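You operate a simulated robot arm through the tools that you are given. There is no shell and no other tool. Be economical: measure what you need, move in short steps, check, and stop when the job is done.

You are at the controls of a simulated robot arm. One attempt, no reset.

## Task
Dose mould ONE with the shots printed on it.
Fine: seat it in the mould carriage and slide it out again after; spill nothing; leave shot dial and gate as set.
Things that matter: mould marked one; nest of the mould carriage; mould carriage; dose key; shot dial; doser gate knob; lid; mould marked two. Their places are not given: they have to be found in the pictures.

It is judged by the outcome, as a careful person would: the job done as asked, and still so three seconds after it is handed in. It fails if anything else is knocked over, pushed out of place, dropped, spilled or broken.

## Robot
A 7-joint arm with a two-finger parallel gripper, fixed in place. Base frame: the origin is at the foot of the arm, x ahead of it, y to its left, z up; the work surface is at about z = 0. Readings come in mm, degrees, newtons and seconds.
With the tool pointing down near the work surface it reaches from about 220 to 580 mm from the base axis. Its first joint turns from -66.0 to 66.0 degrees. Payload 2.5 kg.
The tool frame sits at the grasp point between the pads (the TCP): z along the fingers, y along the line on which they close. The tips reach 23 mm beyond it. Largest opening 94 mm; finger width 38, thickness 10; the body of the gripper, 54 by 96 mm, starts 39 mm behind the TCP.
Orientation is that of the tool frame in the base frame, as a unit quaternion [w, x, y, z]. With the fingers straight down and closing along the base's y, the tool's x points along the base's -x, its y along +y and its z along -z.

## Interface
- The arm moves only by the tool arm_command. Its argument "rows" is one flat list of numbers, 7 for each row, row after row: the shift along the tool's x, y, z in units of 100 mm (1.0 is 100 mm), then the turn, a rotation vector about the tool's x, y, z in units of 90 degrees (1.0 is 90 degrees), then the finger opening in mm, from 0 to 94. In form: [tx, ty, tz, rx, ry, rz, hand, tx, ty, tz, rx, ry, rz, hand, ...]. A call has 1 to 8 rows; each row is the pose to reach, as a shift and turn from the pose commanded when the call began, along the tool's axes at that moment. A call with a number of a shift or a turn outside -1 to 1 is refused whole. Each row takes 0.2 s and may step no farther than 50 mm and 8.6 degrees from the row before; otherwise, or with a gripper value out of range, the whole call is refused. A pose out of reach is approached as far as the arm can. The call stops where the force on the tool passes 60 N (or 10 N more than at its start, if that is more) or the arm is blocked; 0.2 s more then pass. The fingers move at their own pace (about 108 mm/s each) and stop on an object; they squeeze with about 33 N. The grip force told is the motor's: it shows also when the fingers shut on nothing. Time passes only in rows, and 0.2 s behind the last, so rows that repeat a pose let the fingers close. The reply holds the time, the measured pose of the TCP, the force on the tool along the base axes, the opening and the grip force, in the units named above and with some noise, and new pictures: "pictures" is both (left out), scene, wrist or none.
- Cameras (640 x 400 px; columns grow to the right, rows downward): "scene" is fixed at [138.6, -410.6, 548]; the picture's right is [0.64, -0.77, 0.00], its down [-0.46, -0.38, -0.80] and it looks along [0.62, 0.51, -0.59] (base axes); focal length 254 px, centre (320, 200). "wrist" rides on the gripper at [-39, 0, -44] in the tool frame; the picture's right is [0.00, -1.00, 0.00], its down [0.97, 0.00, -0.24] and it looks along [0.24, 0.00, 0.97] (tool axes); focal length 218 px, centre (320, 200).
- point_at(camera, pixels): there is no depth. For up to 12 entries [column, row, z] of the newest picture of that camera ("zoom" is the newest enlarged one), the place [x, y] in the base frame at which the ray of that pixel passes the height z, good to about 2 mm, but the place of the scene camera against the robot may be out by one fixed shift of up to 25 mm in any direction. No time passes.
- zoom(camera, box): a new picture of the part [left, top, right, bottom] of that camera's present view, enlarged. No time passes.
- hand_in(): hands the job in; it is judged then, once.

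Keep the steps short. Do not move on a guess: measure, check each grasp and each placing, and mend mistakes. In all there are 80 turns and 120 pictures (those below and enlarged ones count). Leave the gripper open and the arm clear of the work at the hand-in unless told otherwise, and finish with a single line.

The tools are called after "Emit:" by a JSON object that holds its "api" and its "payload". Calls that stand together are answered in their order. arm_command: Moves the arm, as the interface text tells. Its arguments: {"type":"object","properties":{"rows":{"type":"array"},"pictures":{"type":"string","enum":["both","scene","wrist","none"]}},"required":["rows"]} The other tools are called the same way: point_at (camera, pixels) gives the place at which the rays of pixels pass given heights; zoom (camera, box) takes an enlarged picture of a part of a camera's view; hand_in () hands the job in.

At the start:

```text
clock: 0.0
position: [395.2, -237.6, 380.0]
ee_rot: [0.0, 0.0, 1.0, 0.0]
wrist_force: [0.9, 0.7, -0.3]
width: 94.1
finger_force: 0.0
```

scene: 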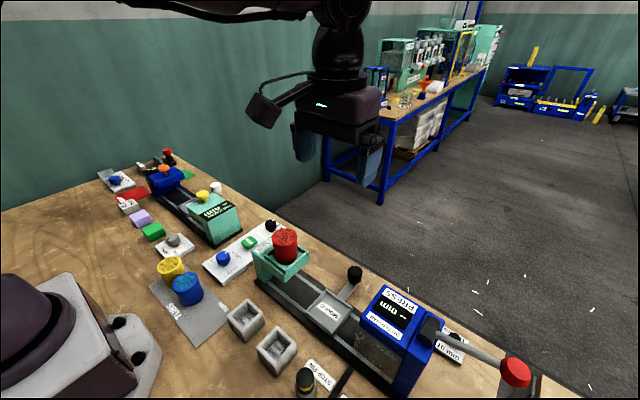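
wrist: 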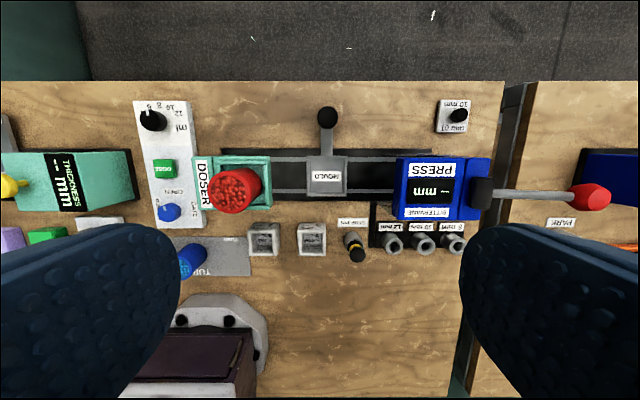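

I see a station with a doser (teal/red hopper), a carriage labelled MOULD and two small grey moulds. I'll enlarge these to read the labels.

Emit:
{"api": "zoom", "payload": {"camera": "wrist", "box": [130, 90, 350, 270]}}

Emit:
{"api": "zoom", "payload": {"camera": "scene", "box": [140, 200, 400, 400]}}

Emit:
{"api": "zoom", "payload": {"camera": "wrist", "box": [330, 90, 500, 270]}}

```text
2.22 times, centred on (240, 180) of wrist
```

zoom: 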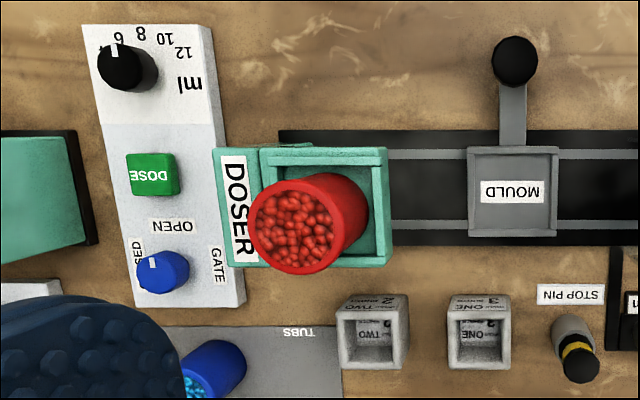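

```text
2.00 times, centred on (270, 300) of scene
```

zoom: 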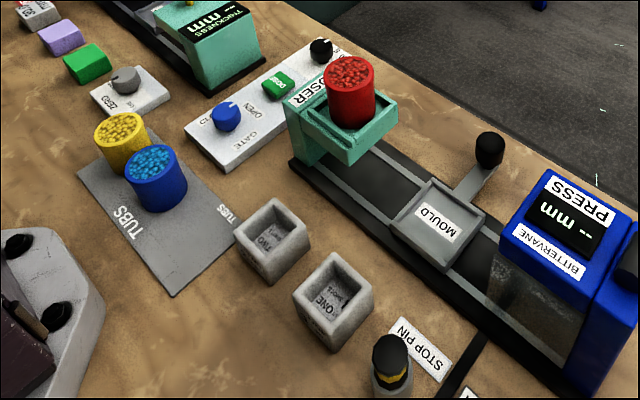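

```text
2.22 times, centred on (415, 180) of wrist
```

zoom: 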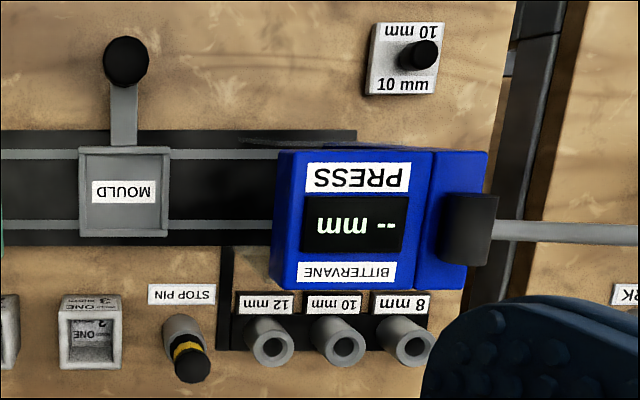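

Mould ONE is the one with the lower column in the robot's -y direction. I'll zoom more tightly on the print, the gate and the dial.

Emit:
{"api": "zoom", "payload": {"camera": "wrist", "box": [240, 215, 336, 275]}}

Emit:
{"api": "zoom", "payload": {"camera": "wrist", "box": [130, 95, 226, 235]}}

Emit:
{"api": "zoom", "payload": {"camera": "scene", "box": [220, 290, 316, 380]}}

Emit:
{"api": "zoom", "payload": {"camera": "scene", "box": [190, 210, 320, 300]}}

```text
6.67 times, centred on (288, 245) of wrist
```

zoom: 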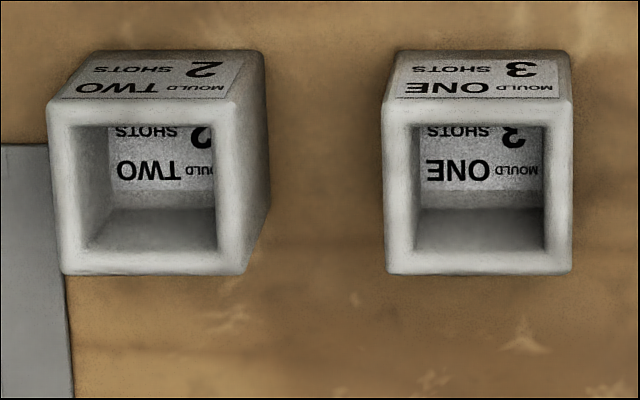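

```text
2.86 times, centred on (178, 165) of wrist
```

zoom: 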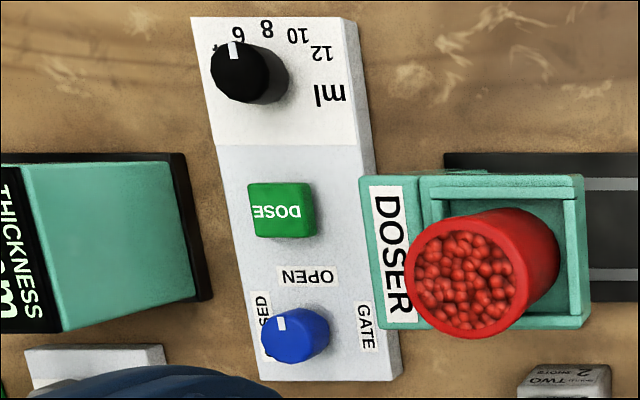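

```text
4.44 times, centred on (268, 335) of scene
```

zoom: 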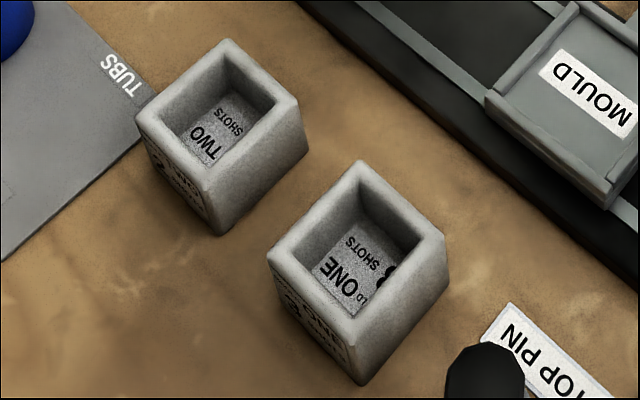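

```text
4.44 times, centred on (255, 255) of scene
```

zoom: 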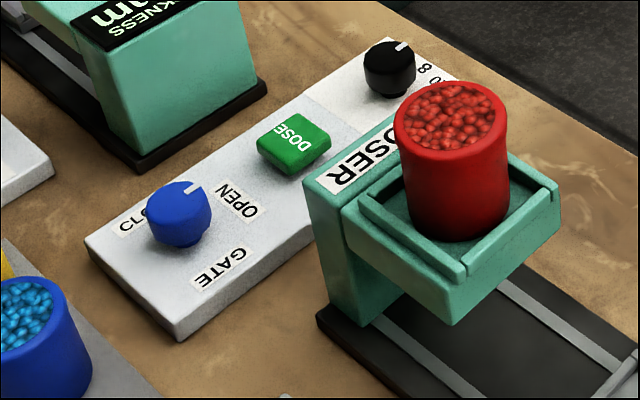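

Mould ONE is at about (312,243) in the wrist picture and its print says 3 SHOTS. The dial is set to about 6 ml. Next I'll measure places at a few heights.

Emit:
{"api": "point_at", "payload": {"camera": "wrist", "pixels": [[311.7, 243, 40], [311.7, 228, 0], [298, 243, 40], [326, 243, 40], [325, 177, 20], [325, 117, 50], [163, 167, 20], [240, 190, 100], [275, 243, 40], [325, 190, 10]]}}

Emit:
{"api": "point_at", "payload": {"camera": "scene", "pixels": [[277, 350, 40], [328, 310, 20], [354, 274, 50], [249, 242, 20], [284, 265, 80], [245, 320, 40]]}}

```text
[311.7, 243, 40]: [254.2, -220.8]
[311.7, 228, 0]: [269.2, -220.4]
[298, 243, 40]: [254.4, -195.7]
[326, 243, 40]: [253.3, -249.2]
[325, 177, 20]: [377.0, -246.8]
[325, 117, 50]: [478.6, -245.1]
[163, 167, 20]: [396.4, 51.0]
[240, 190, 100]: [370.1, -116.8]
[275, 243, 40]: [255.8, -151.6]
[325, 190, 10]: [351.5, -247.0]
```

```text
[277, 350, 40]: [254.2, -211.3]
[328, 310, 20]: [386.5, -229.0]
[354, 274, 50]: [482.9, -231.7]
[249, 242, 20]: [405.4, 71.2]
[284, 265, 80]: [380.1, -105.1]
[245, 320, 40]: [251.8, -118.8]
```

Next I'll move over mould ONE, to about (255,-221), and come down to z≈200 for a closer look.

Emit:
{"api": "arm_command", "payload": {"rows": [0.3, 0.05, 0.3, 0, 0, 0, 94, 0.6, 0.1, 0.6, 0, 0, 0, 94, 0.9, 0.17, 0.9, 0, 0, 0, 94], "pictures": "none"}}

Emit:
{"api": "arm_command", "payload": {"rows": [0.25, 0, 0.4, 0, 0, 0, 94, 0.5, 0, 0.8, 0, 0, 0, 94, 0.5, 0, 0.8, 0, 0, 0, 94], "pictures": "both"}}

```text
clock: 0.8
position: [305.3, -220.2, 291.0]
ee_rot: [0.0, 0.0, 1.0, 0.0]
wrist_force: [-0.3, 0.3, -0.4]
width: 93.7
finger_force: 0.0
```

```text
clock: 1.6
position: [253.9, -220.9, 210.7]
ee_rot: [0.0, 0.001, 1.0, -0.001]
wrist_force: [0.3, 0.1, 0.4]
width: 93.9
finger_force: 0.0
```

scene: 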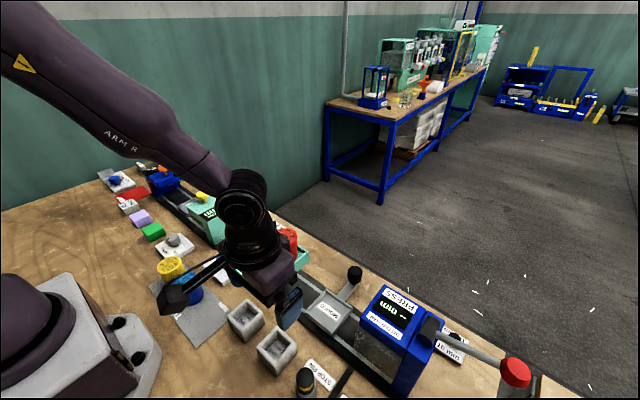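
wrist: 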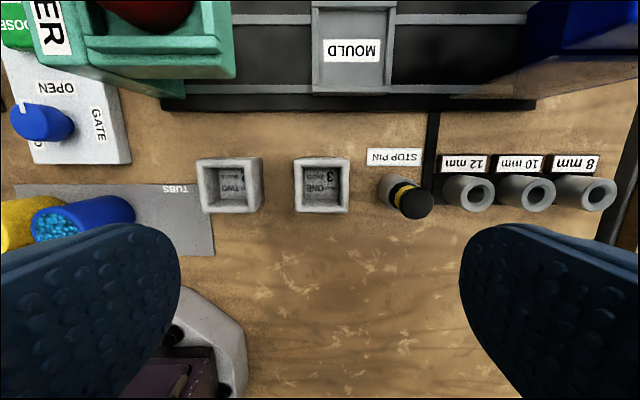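

Emit:
{"api": "zoom", "payload": {"camera": "wrist", "box": [180, 140, 380, 230]}}

Emit:
{"api": "zoom", "payload": {"camera": "wrist", "box": [270, 0, 430, 110]}}

```text
3.20 times, centred on (280, 185) of wrist
```

zoom: 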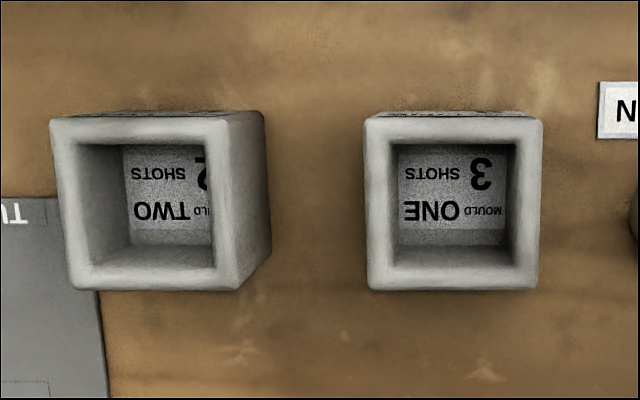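

```text
3.64 times, centred on (350, 55) of wrist
```

zoom: 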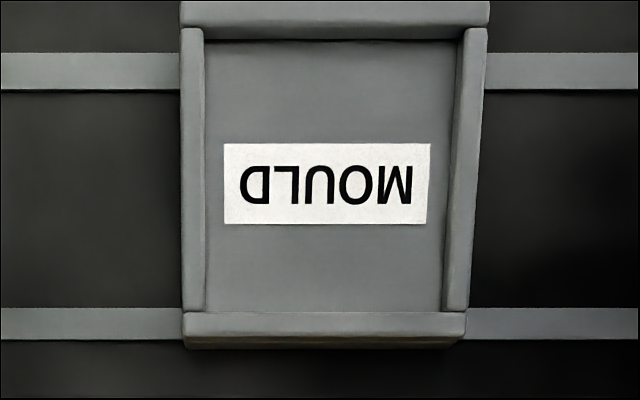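

Emit:
{"api": "point_at", "payload": {"camera": "wrist", "pixels": [[294.1, 160, 36], [349.4, 160, 36], [295, 213, 36], [348.5, 213, 36], [204, 187, 36], [264.5, 185, 2], [390, 188, 0], [350, 47, 10]]}}

Emit:
{"api": "arm_command", "payload": {"rows": [-0.4, -0.1, 0, 0, 0, 0, 76, -0.8, -0.2, 0, 0, 0, 0, 76, -0.95, -0.26, 0, 0, 0, 0, 76, -0.95, -0.26, 0, 0, 0, 0, 76], "pictures": "wrist"}}

```text
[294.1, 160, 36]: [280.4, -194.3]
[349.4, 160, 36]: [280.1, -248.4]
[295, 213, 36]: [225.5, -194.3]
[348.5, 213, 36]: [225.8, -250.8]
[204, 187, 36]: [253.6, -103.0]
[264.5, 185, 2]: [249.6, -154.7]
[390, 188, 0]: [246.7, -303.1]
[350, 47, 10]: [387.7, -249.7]
```

```text
clock: 2.6
position: [349.4, -246.5, 208.9]
ee_rot: [0.0, -0.001, 1.0, 0.0]
wrist_force: [-0.1, 0.4, 0.1]
width: 76.2
finger_force: 0.1
```

wrist: 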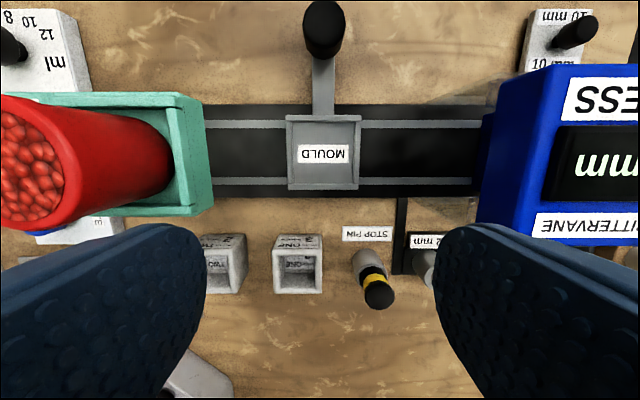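

The mould is centred at about (253,-222) and is 55 mm square. Now I'll measure the nest from this view.

Emit:
{"api": "zoom", "payload": {"camera": "wrist", "box": [270, 100, 380, 200]}}

Emit:
{"api": "zoom", "payload": {"camera": "scene", "box": [290, 250, 390, 350]}}

```text
4.00 times, centred on (325, 150) of wrist
```

zoom: 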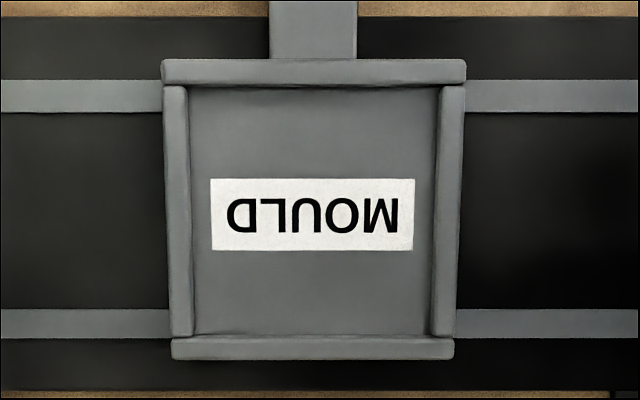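

```text
4.00 times, centred on (340, 300) of scene
```

zoom: 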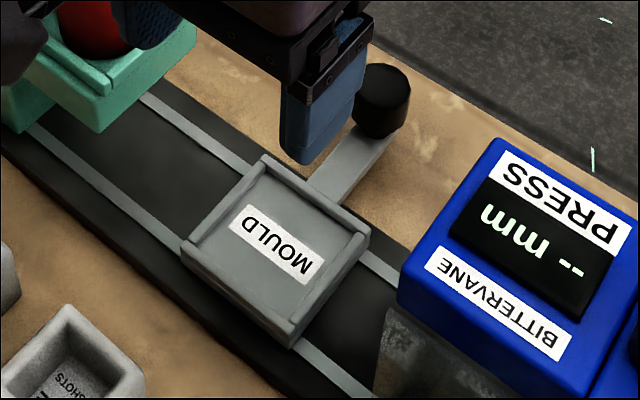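

Emit:
{"api": "point_at", "payload": {"camera": "wrist", "pixels": [[291.8, 150, 25], [354.2, 150, 25], [323, 184.2, 25], [323, 121.3, 25], [323, 40, 60], [323, 40, 50], [323, 60, 25], [205, 150, 80], [212, 205, 80], [480, 230, 100], [180, 150, 100]]}}

Emit:
{"api": "arm_command", "payload": {"rows": [0.45, 0.1, 0.1, 0, 0, 0, 76, 0.9, 0.24, 0.3, 0, 0, 0, 76, 0.965, 0.25, 0.7, 0, 0, 0, 76, 0.965, 0.25, 1.0, 0, 0, 0, 76], "pictures": "wrist"}}

```text
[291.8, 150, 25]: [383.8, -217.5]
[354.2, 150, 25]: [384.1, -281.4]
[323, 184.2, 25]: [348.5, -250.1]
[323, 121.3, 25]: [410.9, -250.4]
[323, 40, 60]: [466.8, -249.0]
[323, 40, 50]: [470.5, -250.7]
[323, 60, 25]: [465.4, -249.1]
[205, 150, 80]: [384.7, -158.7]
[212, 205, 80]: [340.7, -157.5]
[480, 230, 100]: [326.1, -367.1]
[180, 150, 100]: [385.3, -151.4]
```

```text
refused: row 2 steps farther than a row can; nothing moved
```

The nest centre is at (380,-249.5), rim z≈25. I'll go back over the mould in smaller steps.

Emit:
{"api": "arm_command", "payload": {"rows": [0.35, 0.08, 0.1, 0, 0, 0, 76, 0.7, 0.17, 0.25, 0, 0, 0, 76, 0.97, 0.246, 0.4, 0, 0, 0, 76, 0.97, 0.246, 0.7, 0, 0, 0, 76, 0.97, 0.246, 1.0, 0, 0, 0, 76], "pictures": "both"}}

```text
clock: 3.8
position: [252.3, -222.9, 110.0]
ee_rot: [0.0, 0.0, 1.0, 0.0]
wrist_force: [1.0, -0.8, 0.9]
width: 76.3
finger_force: 0.1
```

scene: 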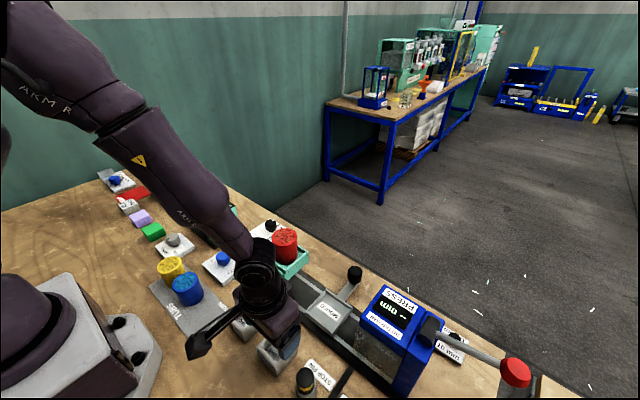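
wrist: 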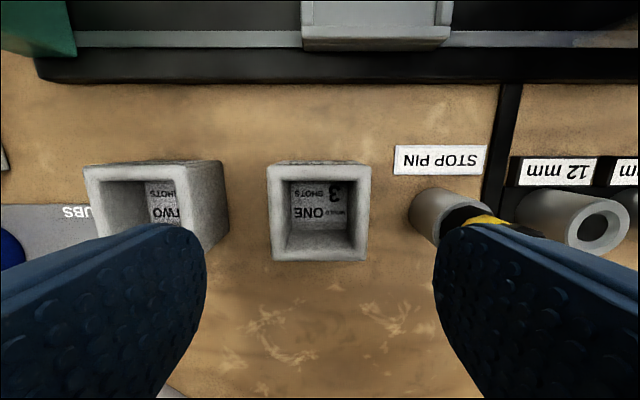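

The mould is centred between the fingers. Descending to z≈37.

Emit:
{"api": "arm_command", "payload": {"rows": [0, 0, 0.25, 0, 0, 0, 76, 0, 0, 0.5, 0, 0, 0, 76, 0, 0, 0.73, 0, 0, 0, 76], "pictures": "both"}}

```text
clock: 4.6
position: [252.6, -222.6, 35.4]
ee_rot: [0.001, 0.0, 1.0, -0.001]
wrist_force: [-0.2, -0.4, -0.2]
width: 76.1
finger_force: 0.0
```

scene: 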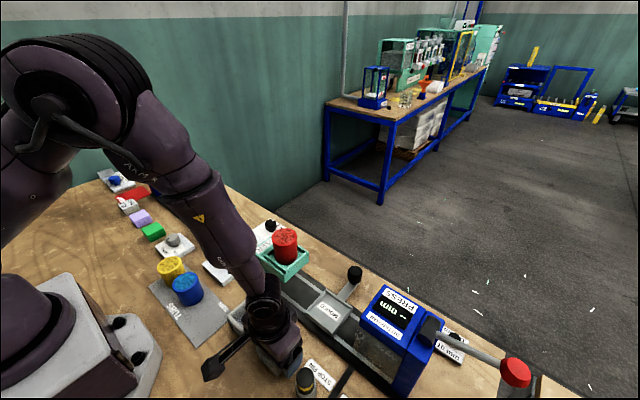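
wrist: 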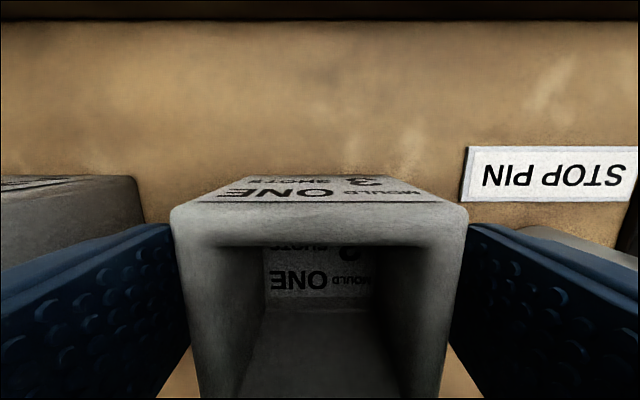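

Fingers flank the mould, clear of mould TWO and of the pin. Closing the fingers.

Emit:
{"api": "arm_command", "payload": {"rows": [0, 0, 0, 0, 0, 0, 50, 0, 0, 0, 0, 0, 0, 50, 0, 0, 0, 0, 0, 0, 50], "pictures": "none"}}

Emit:
{"api": "arm_command", "payload": {"rows": [0, 0, -0.2, 0, 0, 0, 50, 0, 0, -0.5, 0, 0, 0, 50, 0, 0, -0.7, 0, 0, 0, 50], "pictures": "both"}}

```text
clock: 5.4
position: [253.1, -222.4, 36.0]
ee_rot: [-0.001, 0.0, 1.0, 0.0]
wrist_force: [0.7, -0.1, -0.5]
width: 53.8
finger_force: 33.5
```

```text
clock: 6.2
position: [253.0, -221.7, 109.2]
ee_rot: [0.0, 0.0, 1.0, 0.001]
wrist_force: [0.7, -0.4, -2.4]
width: 53.9
finger_force: 33.3
```

scene: 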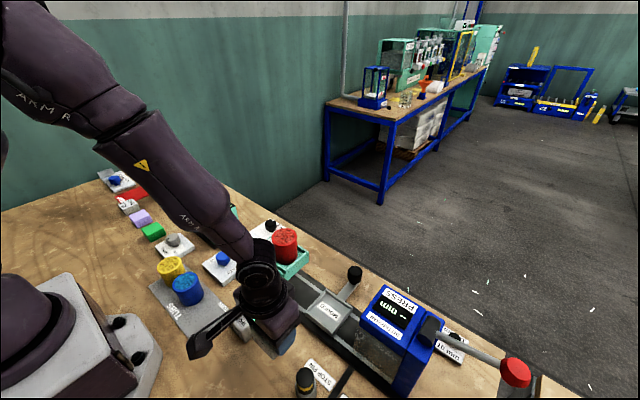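
wrist: 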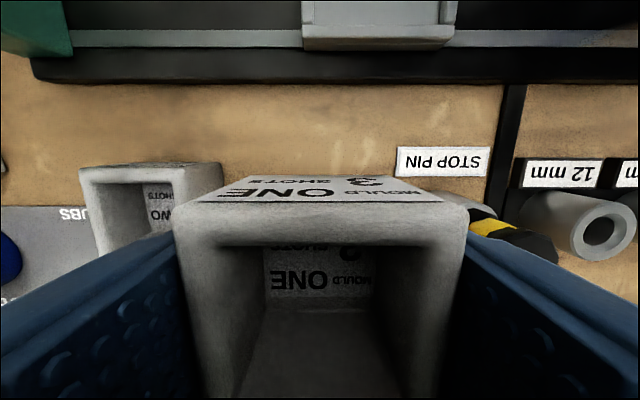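

The mould is held (opening 53.9 mm). Carrying it at this height to above the nest at (380,-249.5).

Emit:
{"api": "arm_command", "payload": {"rows": [-0.4, -0.09, 0, 0, 0, 0, 50, -0.8, -0.18, 0, 0, 0, 0, 50, -0.98, -0.275, 0, 0, 0, 0, 50], "pictures": "none"}}

Emit:
{"api": "arm_command", "payload": {"rows": [-0.288, 0, 0, 0, 0, 0, 50, -0.288, 0, 0.25, 0, 0, 0, 50, -0.288, 0, 0.25, 0, 0, 0, 50], "pictures": "both"}}

```text
clock: 7.0
position: [353.0, -250.5, 106.3]
ee_rot: [0.001, 0.001, 1.0, 0.0]
wrist_force: [-0.8, 0.4, -2.6]
width: 53.8
finger_force: 32.7
```

```text
clock: 7.8
position: [381.3, -250.6, 81.3]
ee_rot: [-0.001, 0.0, 1.0, 0.001]
wrist_force: [0.9, -0.3, -2.4]
width: 53.8
finger_force: 32.8
```

scene: 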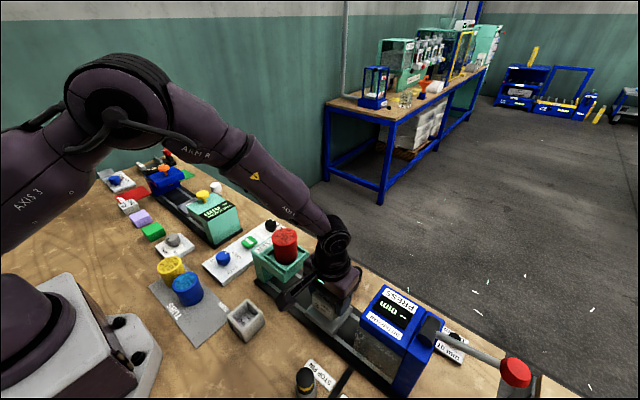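
wrist: 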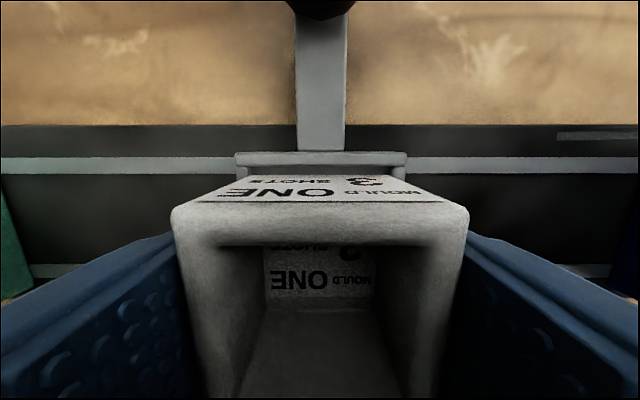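

Well aligned: far nest rim spans columns 236–405 and the mould is centred at 320. Lowering it gently.

Emit:
{"api": "arm_command", "payload": {"rows": [0, 0, 0.1, 0, 0, 0, 50, 0, 0, 0.18, 0, 0, 0, 50, 0, 0, 0.23, 0, 0, 0, 50], "pictures": "both"}}

```text
clock: 8.6
position: [379.3, -249.9, 60.4]
ee_rot: [0.0, 0.001, 1.0, 0.0]
wrist_force: [-3.4, 1.9, 8.8]
width: 54.0
finger_force: 33.1
```

scene: 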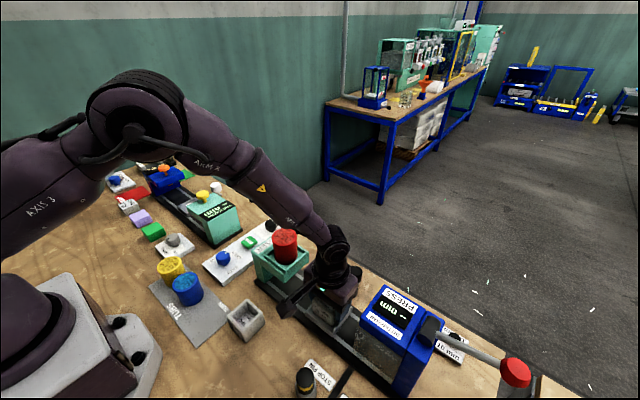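
wrist: 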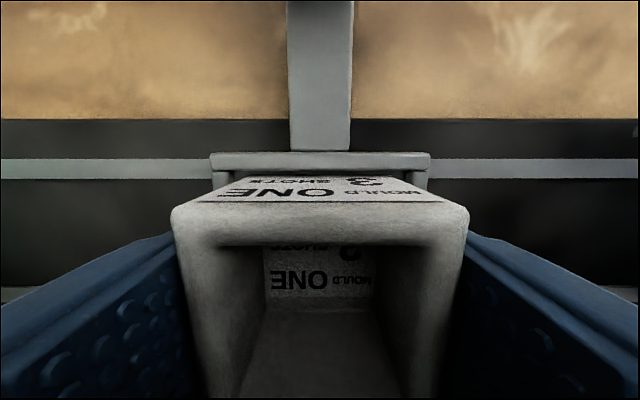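

A contact of about 9 N shows at z=60.4, so the mould bottom is at about 24. I'll zoom to see whether it sits on the floor or on a rim.

Emit:
{"api": "zoom", "payload": {"camera": "scene", "box": [270, 270, 370, 350]}}

Emit:
{"api": "zoom", "payload": {"camera": "wrist", "box": [200, 130, 440, 280]}}

```text
5.00 times, centred on (320, 310) of scene
```

zoom: 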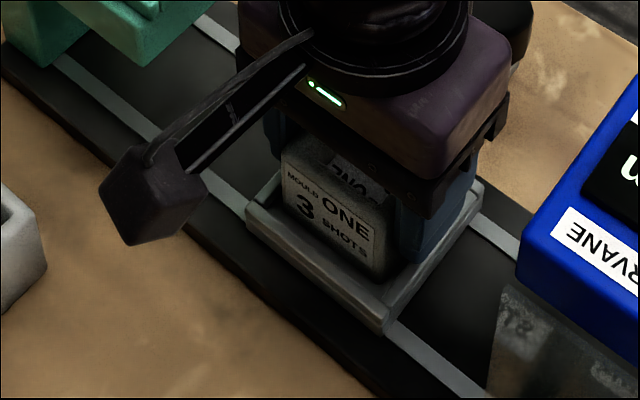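

```text
2.67 times, centred on (320, 205) of wrist
```

zoom: 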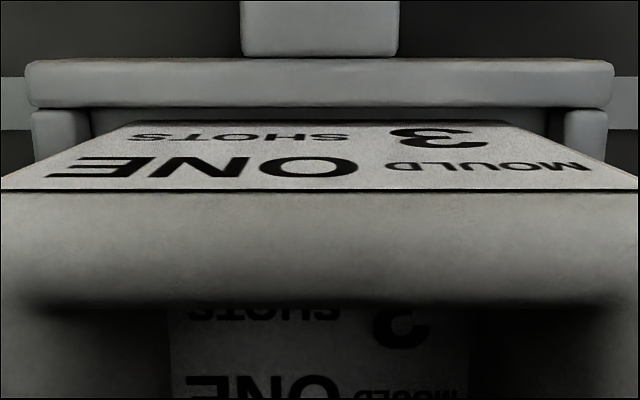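

The mould appears to be inside the rims, sitting on the nest floor. I'll press another 1.5 mm to confirm it won't go lower.

Emit:
{"api": "arm_command", "payload": {"rows": [0, 0, 0.015, 0, 0, 0, 50, 0, 0, 0.015, 0, 0, 0, 50], "pictures": "none"}}

```text
clock: 9.2
position: [380.6, -251.4, 58.4]
ee_rot: [0.001, 0.001, 1.0, -0.001]
wrist_force: [-4.4, 0.5, 23.8]
width: 53.8
finger_force: 33.5
```

Firm contact (24 N). I'll back off 1 mm, open the fingers and rise.

Emit:
{"api": "arm_command", "payload": {"rows": [0, 0, -0.012, 0, 0, 0, 50, 0, 0, -0.012, 0, 0, 0, 76, 0, 0, -0.012, 0, 0, 0, 76, 0, 0, -0.3, 0, 0, 0, 76, 0, 0, -0.7, 0, 0, 0, 76, 0.3, 0, -0.9, 0, 0, 0, 76], "pictures": "both"}}

```text
clock: 10.6
position: [346.0, -250.2, 147.2]
ee_rot: [0.0, 0.0, 1.0, 0.0]
wrist_force: [-0.1, -0.1, 0.9]
width: 76.0
finger_force: 0.1
```

scene: 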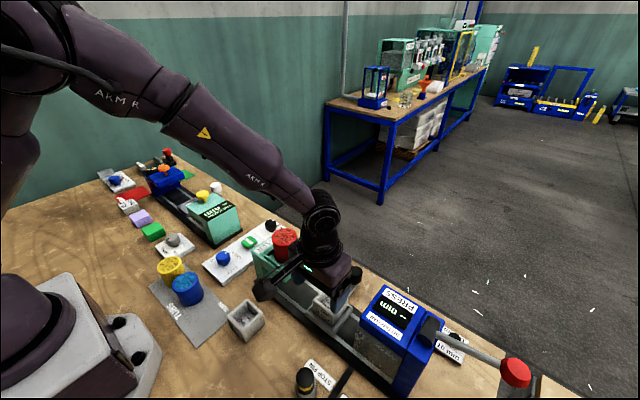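
wrist: 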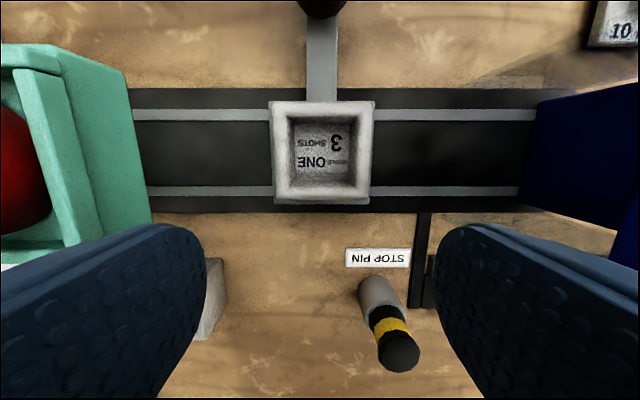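

The mould sits squarely in the nest. From triangulation the carriage knob is at about (479,-250) with its top at z≈51. The tub on the doser reaches z≈162 at (378,-126). I'll move over the knob to look.

Emit:
{"api": "arm_command", "payload": {"rows": [-0.4, 0, 0, 0, 0, 0, 60, -0.8, 0, 0, 0, 0, 0, 60, -1.0, 0, 0, 0, 0, 0, 60], "pictures": "none"}}

Emit:
{"api": "arm_command", "payload": {"rows": [-0.28, 0, 0, 0, 0, 0, 60, -0.28, 0, 0, 0, 0, 0, 60], "pictures": "both"}}

```text
clock: 11.4
position: [448.9, -251.6, 149.3]
ee_rot: [0.0, 0.001, 1.0, 0.0]
wrist_force: [0.9, 0.2, 0.3]
width: 59.9
finger_force: 0.0
```

```text
clock: 12.0
position: [477.7, -250.1, 148.5]
ee_rot: [0.001, 0.001, 1.0, 0.0]
wrist_force: [1.4, 0.6, -0.2]
width: 60.3
finger_force: 0.1
```

scene: 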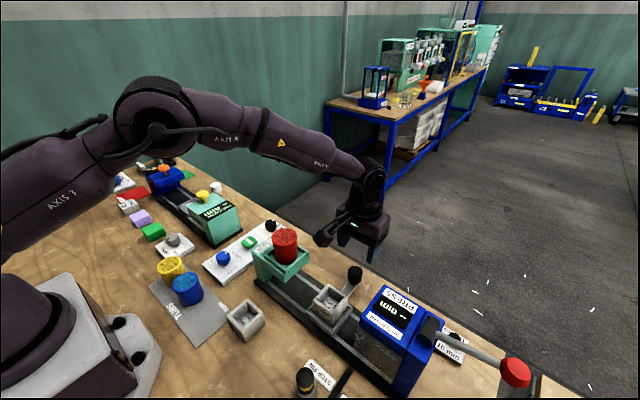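
wrist: 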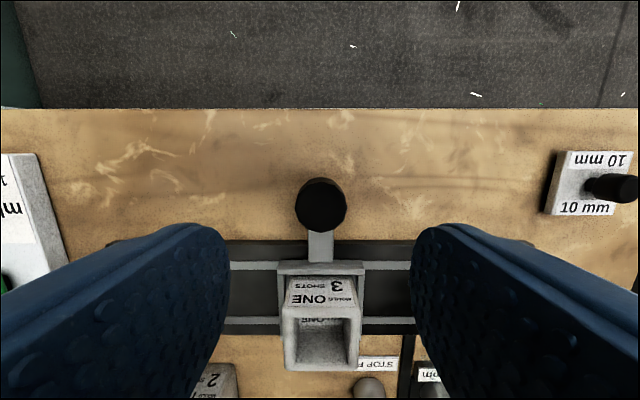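

The knob top is at (321,205), which gives (478,-250), and its diameter is about 35 mm. The fingers at 60 mm straddle it. Descending to z≈60, so only the upper part of the knob is gripped.

Emit:
{"api": "arm_command", "payload": {"rows": [0, 0, 0.4, 0, 0, 0, 60, 0, 0, 0.7, 0, 0, 0, 60, 0, 0, 0.87, 0, 0, 0, 60], "pictures": "both"}}

```text
clock: 12.8
position: [476.0, -250.5, 58.7]
ee_rot: [0.0, 0.001, 1.0, -0.001]
wrist_force: [0.0, -0.2, -0.5]
width: 60.3
finger_force: 0.1
```

scene: 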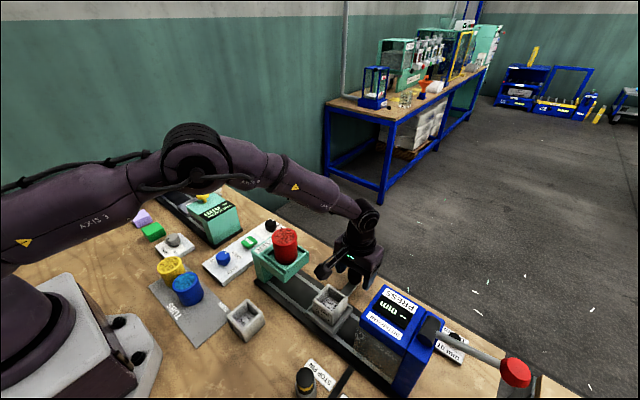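
wrist: 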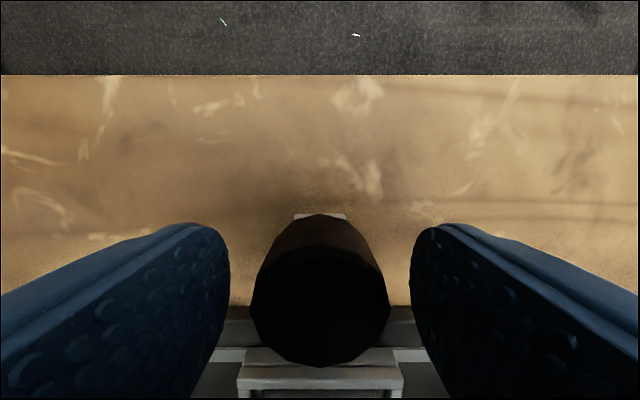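

The knob is between the fingers. A small box sticks out of the hand on the robot side, at about (322,270), and it could meet the red tub during the slide. I'll look at it first.

Emit:
{"api": "zoom", "payload": {"camera": "scene", "box": [240, 190, 420, 310]}}

```text
3.33 times, centred on (330, 250) of scene
```

zoom: 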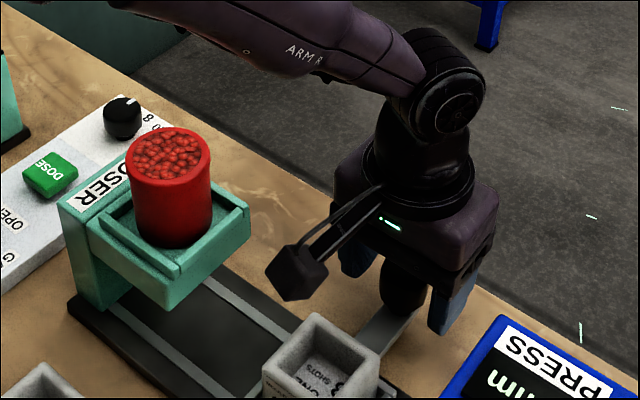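

The box sticks out about 100 mm toward the robot at z≈TCP+110, so it would hit the tub during the slide. I'll rise and turn the hand 90° about vertical so the box trails toward -y.

Emit:
{"api": "arm_command", "payload": {"rows": [0, 0, -0.45, 0, 0, 0, 60, 0, 0, -0.9, 0, 0, -0.09, 60, 0, 0, -0.9, 0, 0, -0.18, 60, 0, 0, -0.9, 0, 0, -0.27, 60, 0, 0, -0.9, 0, 0, -0.36, 60, 0, 0, -0.9, 0, 0, -0.45, 60, 0, 0, -0.9, 0, 0, -0.5, 60], "pictures": "scene"}}

Emit:
{"api": "arm_command", "payload": {"rows": [0, 0, 0, 0, 0, -0.09, 60, 0, 0, 0, 0, 0, -0.18, 60, 0, 0, 0, 0, 0, -0.27, 60, 0, 0, 0, 0, 0, -0.36, 60, 0, 0, 0, 0, 0, -0.45, 60, 0, 0, 0, 0, 0, -0.5, 60, 0, 0, 0, 0, 0, -0.5, 60], "pictures": "both"}}

```text
clock: 14.4
position: [477.3, -250.2, 150.7]
ee_rot: [0.001, -0.384, 0.923, 0.0]
wrist_force: [0.1, 0.4, 0.1]
width: 60.0
finger_force: 0.0
```

scene: 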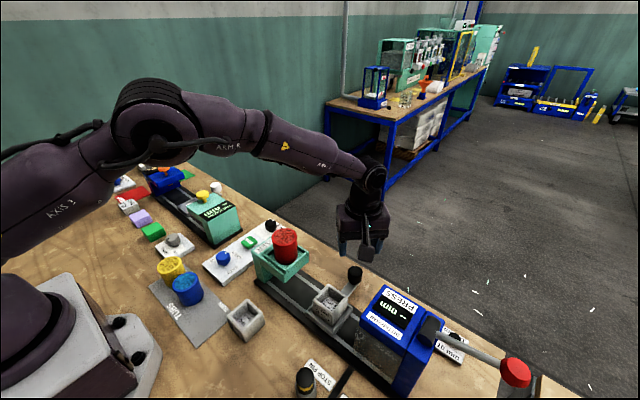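

```text
clock: 16.0
position: [477.1, -249.9, 150.8]
ee_rot: [0.0, -0.707, 0.707, 0.0]
wrist_force: [-0.5, 0.5, 0.0]
width: 60.0
finger_force: 0.0
```

scene: 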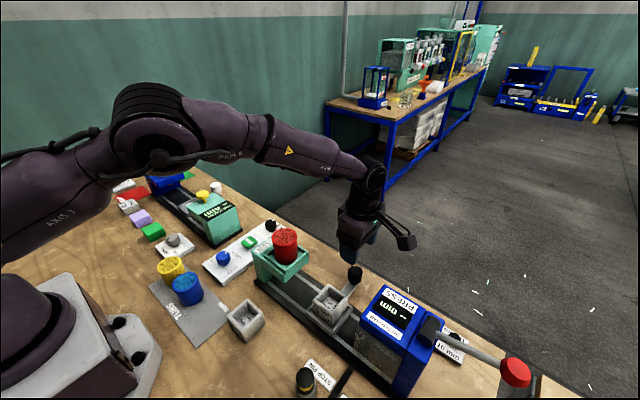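
wrist: 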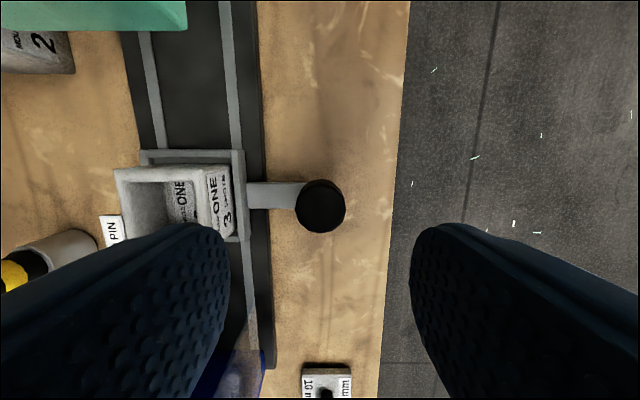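

The hand is turned and the box now points away. The knob is centred at (320,205). Descending to z≈58 and gripping the knob.

Emit:
{"api": "arm_command", "payload": {"rows": [0, 0, 0.4, 0, 0, 0, 60, 0, 0, 0.7, 0, 0, 0, 60, 0, 0, 0.92, 0, 0, 0, 60, 0, 0, 0.92, 0, 0, 0, 60], "pictures": "none"}}

Emit:
{"api": "arm_command", "payload": {"rows": [0, 0, 0, 0, 0, 0, 30, 0, 0, 0, 0, 0, 0, 30, 0, 0, 0, 0, 0, 0, 30], "pictures": "both"}}

```text
clock: 17.0
position: [477.9, -249.2, 60.1]
ee_rot: [0.0, -0.707, 0.707, 0.0]
wrist_force: [-0.5, 0.0, 0.6]
width: 60.3
finger_force: 0.0
```

```text
clock: 17.8
position: [478.1, -248.1, 60.8]
ee_rot: [0.0, 0.708, -0.707, 0.0]
wrist_force: [-4.7, 0.3, -0.2]
width: 33.5
finger_force: 45.3
```

scene: 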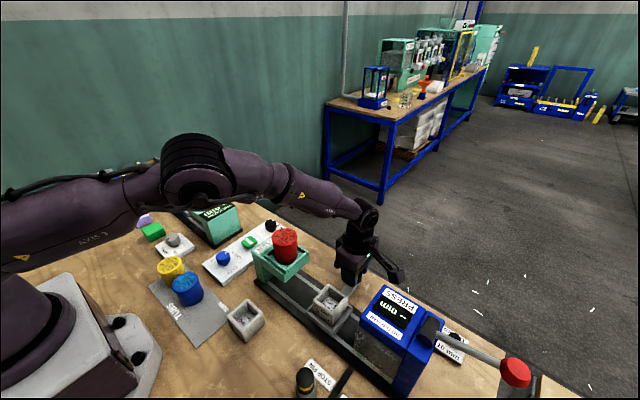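
wrist: 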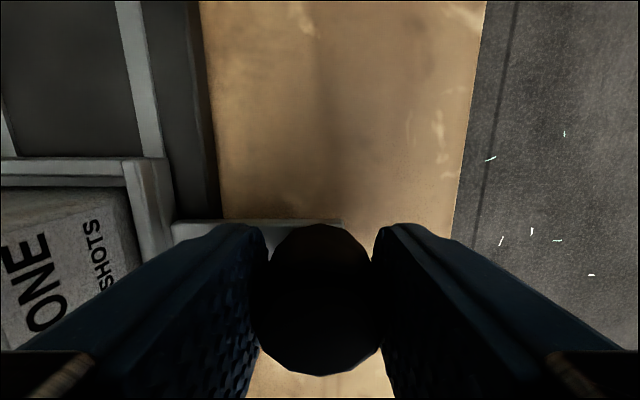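

The knob is gripped (33.5 mm). Sliding in +y (tool -x), first 45 mm.

Emit:
{"api": "arm_command", "payload": {"rows": [-0.1, 0, 0, 0, 0, 0, 30, -0.2, 0, 0, 0, 0, 0, 30, -0.3, 0, 0, 0, 0, 0, 30, -0.4, 0, 0, 0, 0, 0, 30, -0.5, 0, 0, 0, 0, 0, 30], "pictures": "scene"}}

```text
clock: 19.0
position: [478.0, -201.0, 59.8]
ee_rot: [-0.001, -0.707, 0.708, 0.0]
wrist_force: [-20.1, -1.0, 26.0]
width: 33.6
finger_force: 44.8
```

scene: 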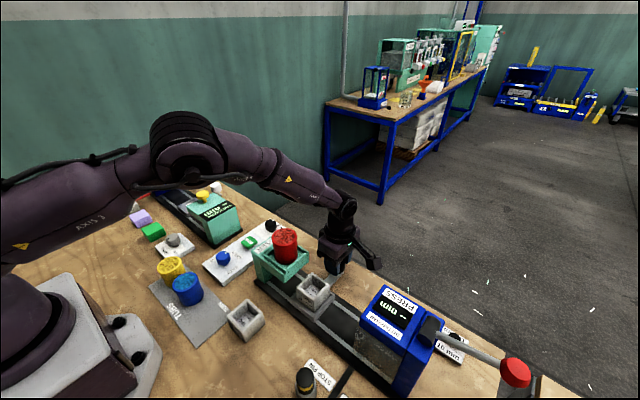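

It slides freely in y, but side loads have built up (x -20 N, z +26 N). I'll relieve them slightly and go on.

Emit:
{"api": "arm_command", "payload": {"rows": [-0.02, 0.015, -0.02, 0, 0, 0, 30, -0.1, 0.015, -0.02, 0, 0, 0, 30, -0.2, 0.015, -0.02, 0, 0, 0, 30, -0.3, 0.015, -0.02, 0, 0, 0, 30, -0.4, 0.015, -0.02, 0, 0, 0, 30], "pictures": "both"}}

```text
clock: 20.2
position: [478.1, -158.4, 60.0]
ee_rot: [-0.003, 0.708, -0.707, 0.001]
wrist_force: [29.4, -1.6, -12.6]
width: 33.8
finger_force: 45.3
```

scene: 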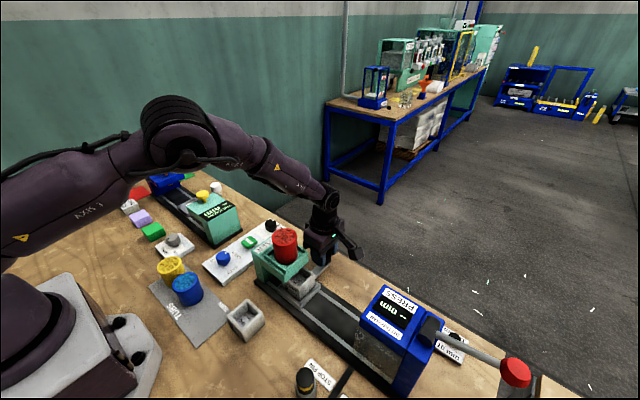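
wrist: 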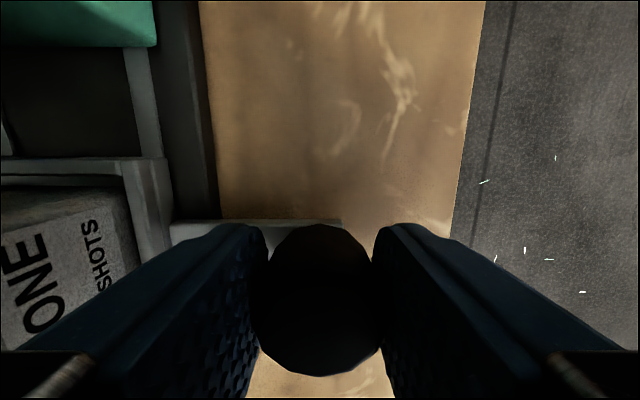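

The correction overshot, so I'll take back about half and slide on. The tub is at about y -126, so I'll watch for a stop.

Emit:
{"api": "arm_command", "payload": {"rows": [-0.02, -0.009, 0.007, 0, 0, 0, 30, -0.1, -0.009, 0.007, 0, 0, 0, 30, -0.2, -0.009, 0.007, 0, 0, 0, 30, -0.28, -0.009, 0.007, 0, 0, 0, 30], "pictures": "both"}}

Emit:
{"api": "zoom", "payload": {"camera": "scene", "box": [220, 190, 400, 320]}}

```text
clock: 21.2
position: [476.9, -131.4, 60.9]
ee_rot: [0.003, -0.707, 0.708, -0.002]
wrist_force: [22.0, 0.9, 0.3]
width: 33.8
finger_force: 45.2
```

scene: 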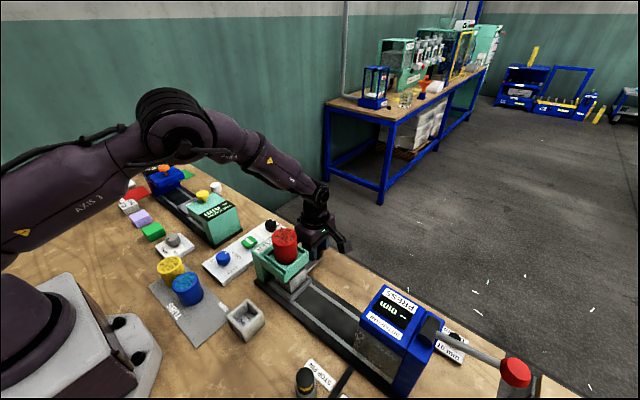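
wrist: 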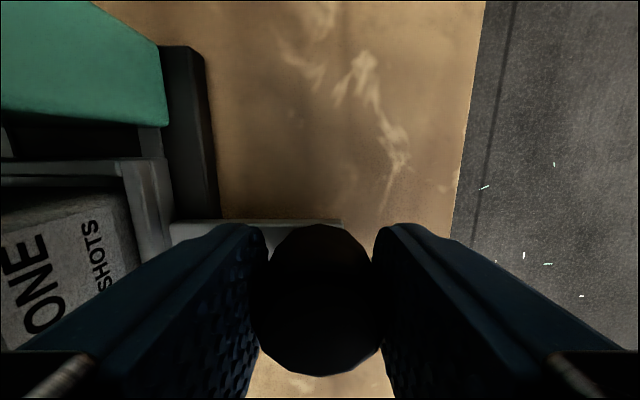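

```text
3.08 times, centred on (310, 255) of scene
```

zoom: 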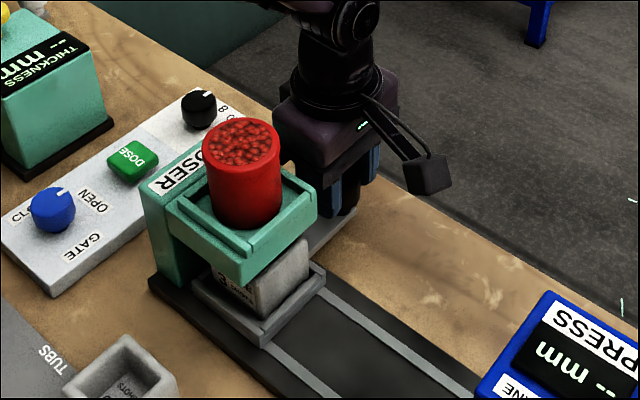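

The mould is going under the head with good clearance. I'll go on in 5 mm steps and look for the end stop.

Emit:
{"api": "arm_command", "payload": {"rows": [-0.04, -0.0, 0, 0, 0, 0, 30, -0.09, 0.0, 0, 0, 0, 0, 30, -0.14, 0.0, 0, 0, 0, 0, 30], "pictures": "scene"}}

Emit:
{"api": "zoom", "payload": {"camera": "scene", "box": [240, 220, 340, 310]}}

```text
clock: 22.0
position: [477.2, -115.3, 60.5]
ee_rot: [-0.002, 0.709, -0.706, -0.002]
wrist_force: [9.5, -2.7, 0.9]
width: 34.4
finger_force: 5.2
```

scene: 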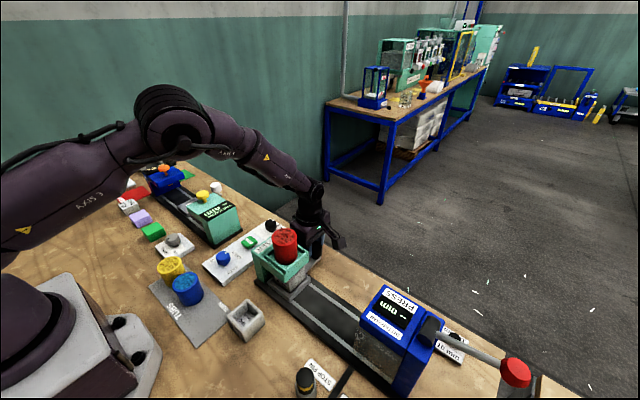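

```text
4.44 times, centred on (290, 265) of scene
```

zoom: 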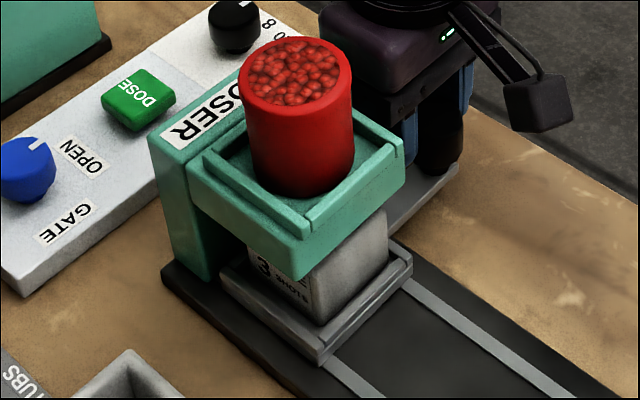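

The grip force dropped to 5 N. I'll check the knob between the fingers, then re-close.

Emit:
{"api": "arm_command", "payload": {"rows": [0, 0, 0, 0, 0, 0, 30, 0, 0, 0, 0, 0, 0, 30], "pictures": "wrist"}}

```text
clock: 22.6
position: [477.7, -117.2, 60.5]
ee_rot: [-0.001, 0.708, -0.706, 0.0]
wrist_force: [10.3, 2.3, 0.7]
width: 34.3
finger_force: 4.6
```

wrist: 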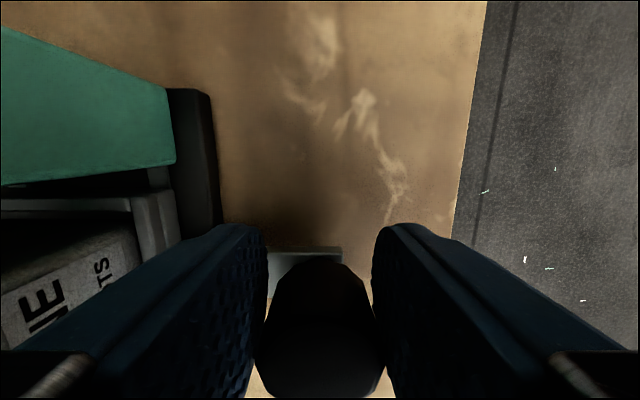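

The carriage stopped at its end at knob y≈-126, which matches the tub's centre, and the fingers slid 9 mm further. Releasing and rising clear.

Emit:
{"api": "arm_command", "payload": {"rows": [0.05, 0, 0, 0, 0, 0, 56, 0.05, 0, 0, 0, 0, 0, 56, 0.05, 0, -0.4, 0, 0, 0, 56, 0.05, 0, -0.8, 0, 0, 0, 56, 0.05, 0, -1.0, 0, 0, 0, 56], "pictures": "both"}}

Emit:
{"api": "zoom", "payload": {"camera": "scene", "box": [200, 210, 340, 310]}}

```text
clock: 23.8
position: [476.7, -120.2, 161.9]
ee_rot: [0.0, -0.707, 0.707, 0.001]
wrist_force: [0.2, -0.3, 0.4]
width: 56.1
finger_force: 0.0
```

scene: 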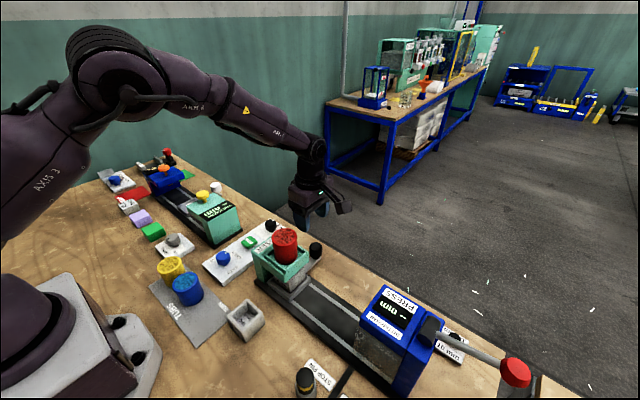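
wrist: 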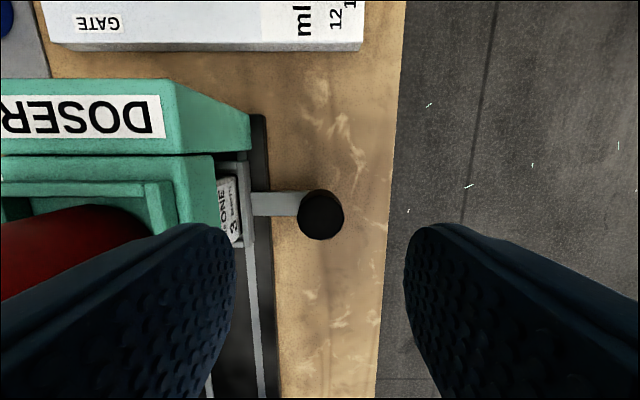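

```text
4.00 times, centred on (270, 260) of scene
```

zoom: 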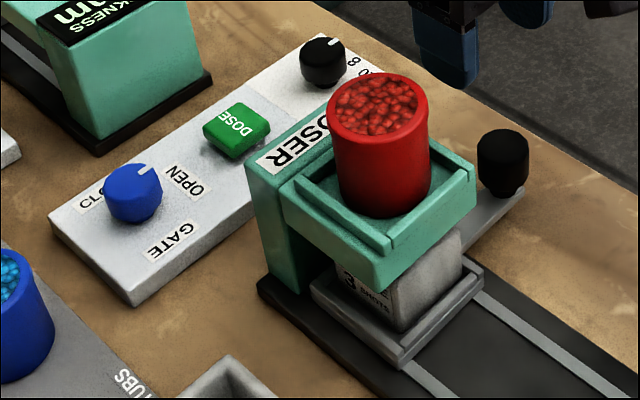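

The carriage is at its stop with mould ONE under the head, and the head and tub are undisturbed. I'll go round the tub toward the dose key, which is near (398,52). First +y, then in.

Emit:
{"api": "point_at", "payload": {"camera": "wrist", "pixels": [[321, 213, 51], [250, 115, 80], [100, 155, 100]]}}

Emit:
{"api": "arm_command", "payload": {"rows": [-0.4, 0, -0.1, 0, 0, 0, 30, -0.8, 0, -0.1, 0, 0, 0, 5, -1.0, 0, -0.1, 0, 0, 0, 0], "pictures": "none"}}

Emit:
{"api": "arm_command", "payload": {"rows": [-0.4, 0.1, 0, 0, 0, 0, 0, -0.75, 0.4, 0, 0, 0, 0, 0, -0.75, 0.78, 0, 0, 0, 0, 0, -0.75, 0.78, 0, 0, 0, 0, 0], "pictures": "both"}}

```text
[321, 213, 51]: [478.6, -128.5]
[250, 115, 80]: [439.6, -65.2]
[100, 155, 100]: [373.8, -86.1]
```

```text
clock: 24.6
position: [477.7, -19.9, 170.5]
ee_rot: [0.0, -0.707, 0.707, 0.0]
wrist_force: [0.0, -0.2, -0.4]
width: 0.0
finger_force: 33.3
```

```text
clock: 25.6
position: [402.2, 51.9, 168.0]
ee_rot: [0.0, -0.707, 0.708, -0.001]
wrist_force: [0.0, 0.3, 0.0]
width: 0.2
finger_force: 33.3
```

scene: 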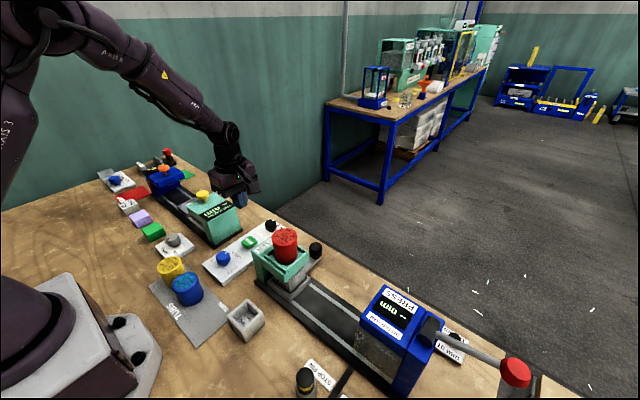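
wrist: 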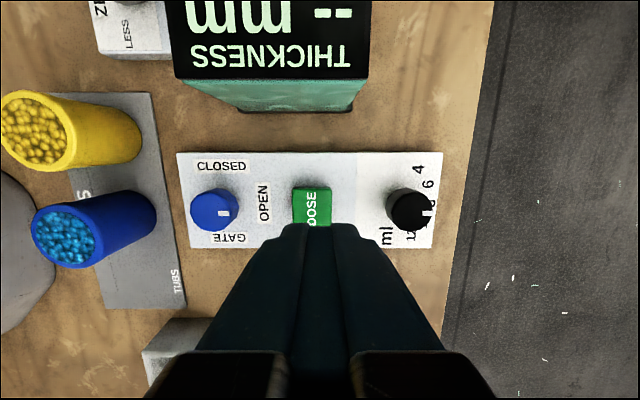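

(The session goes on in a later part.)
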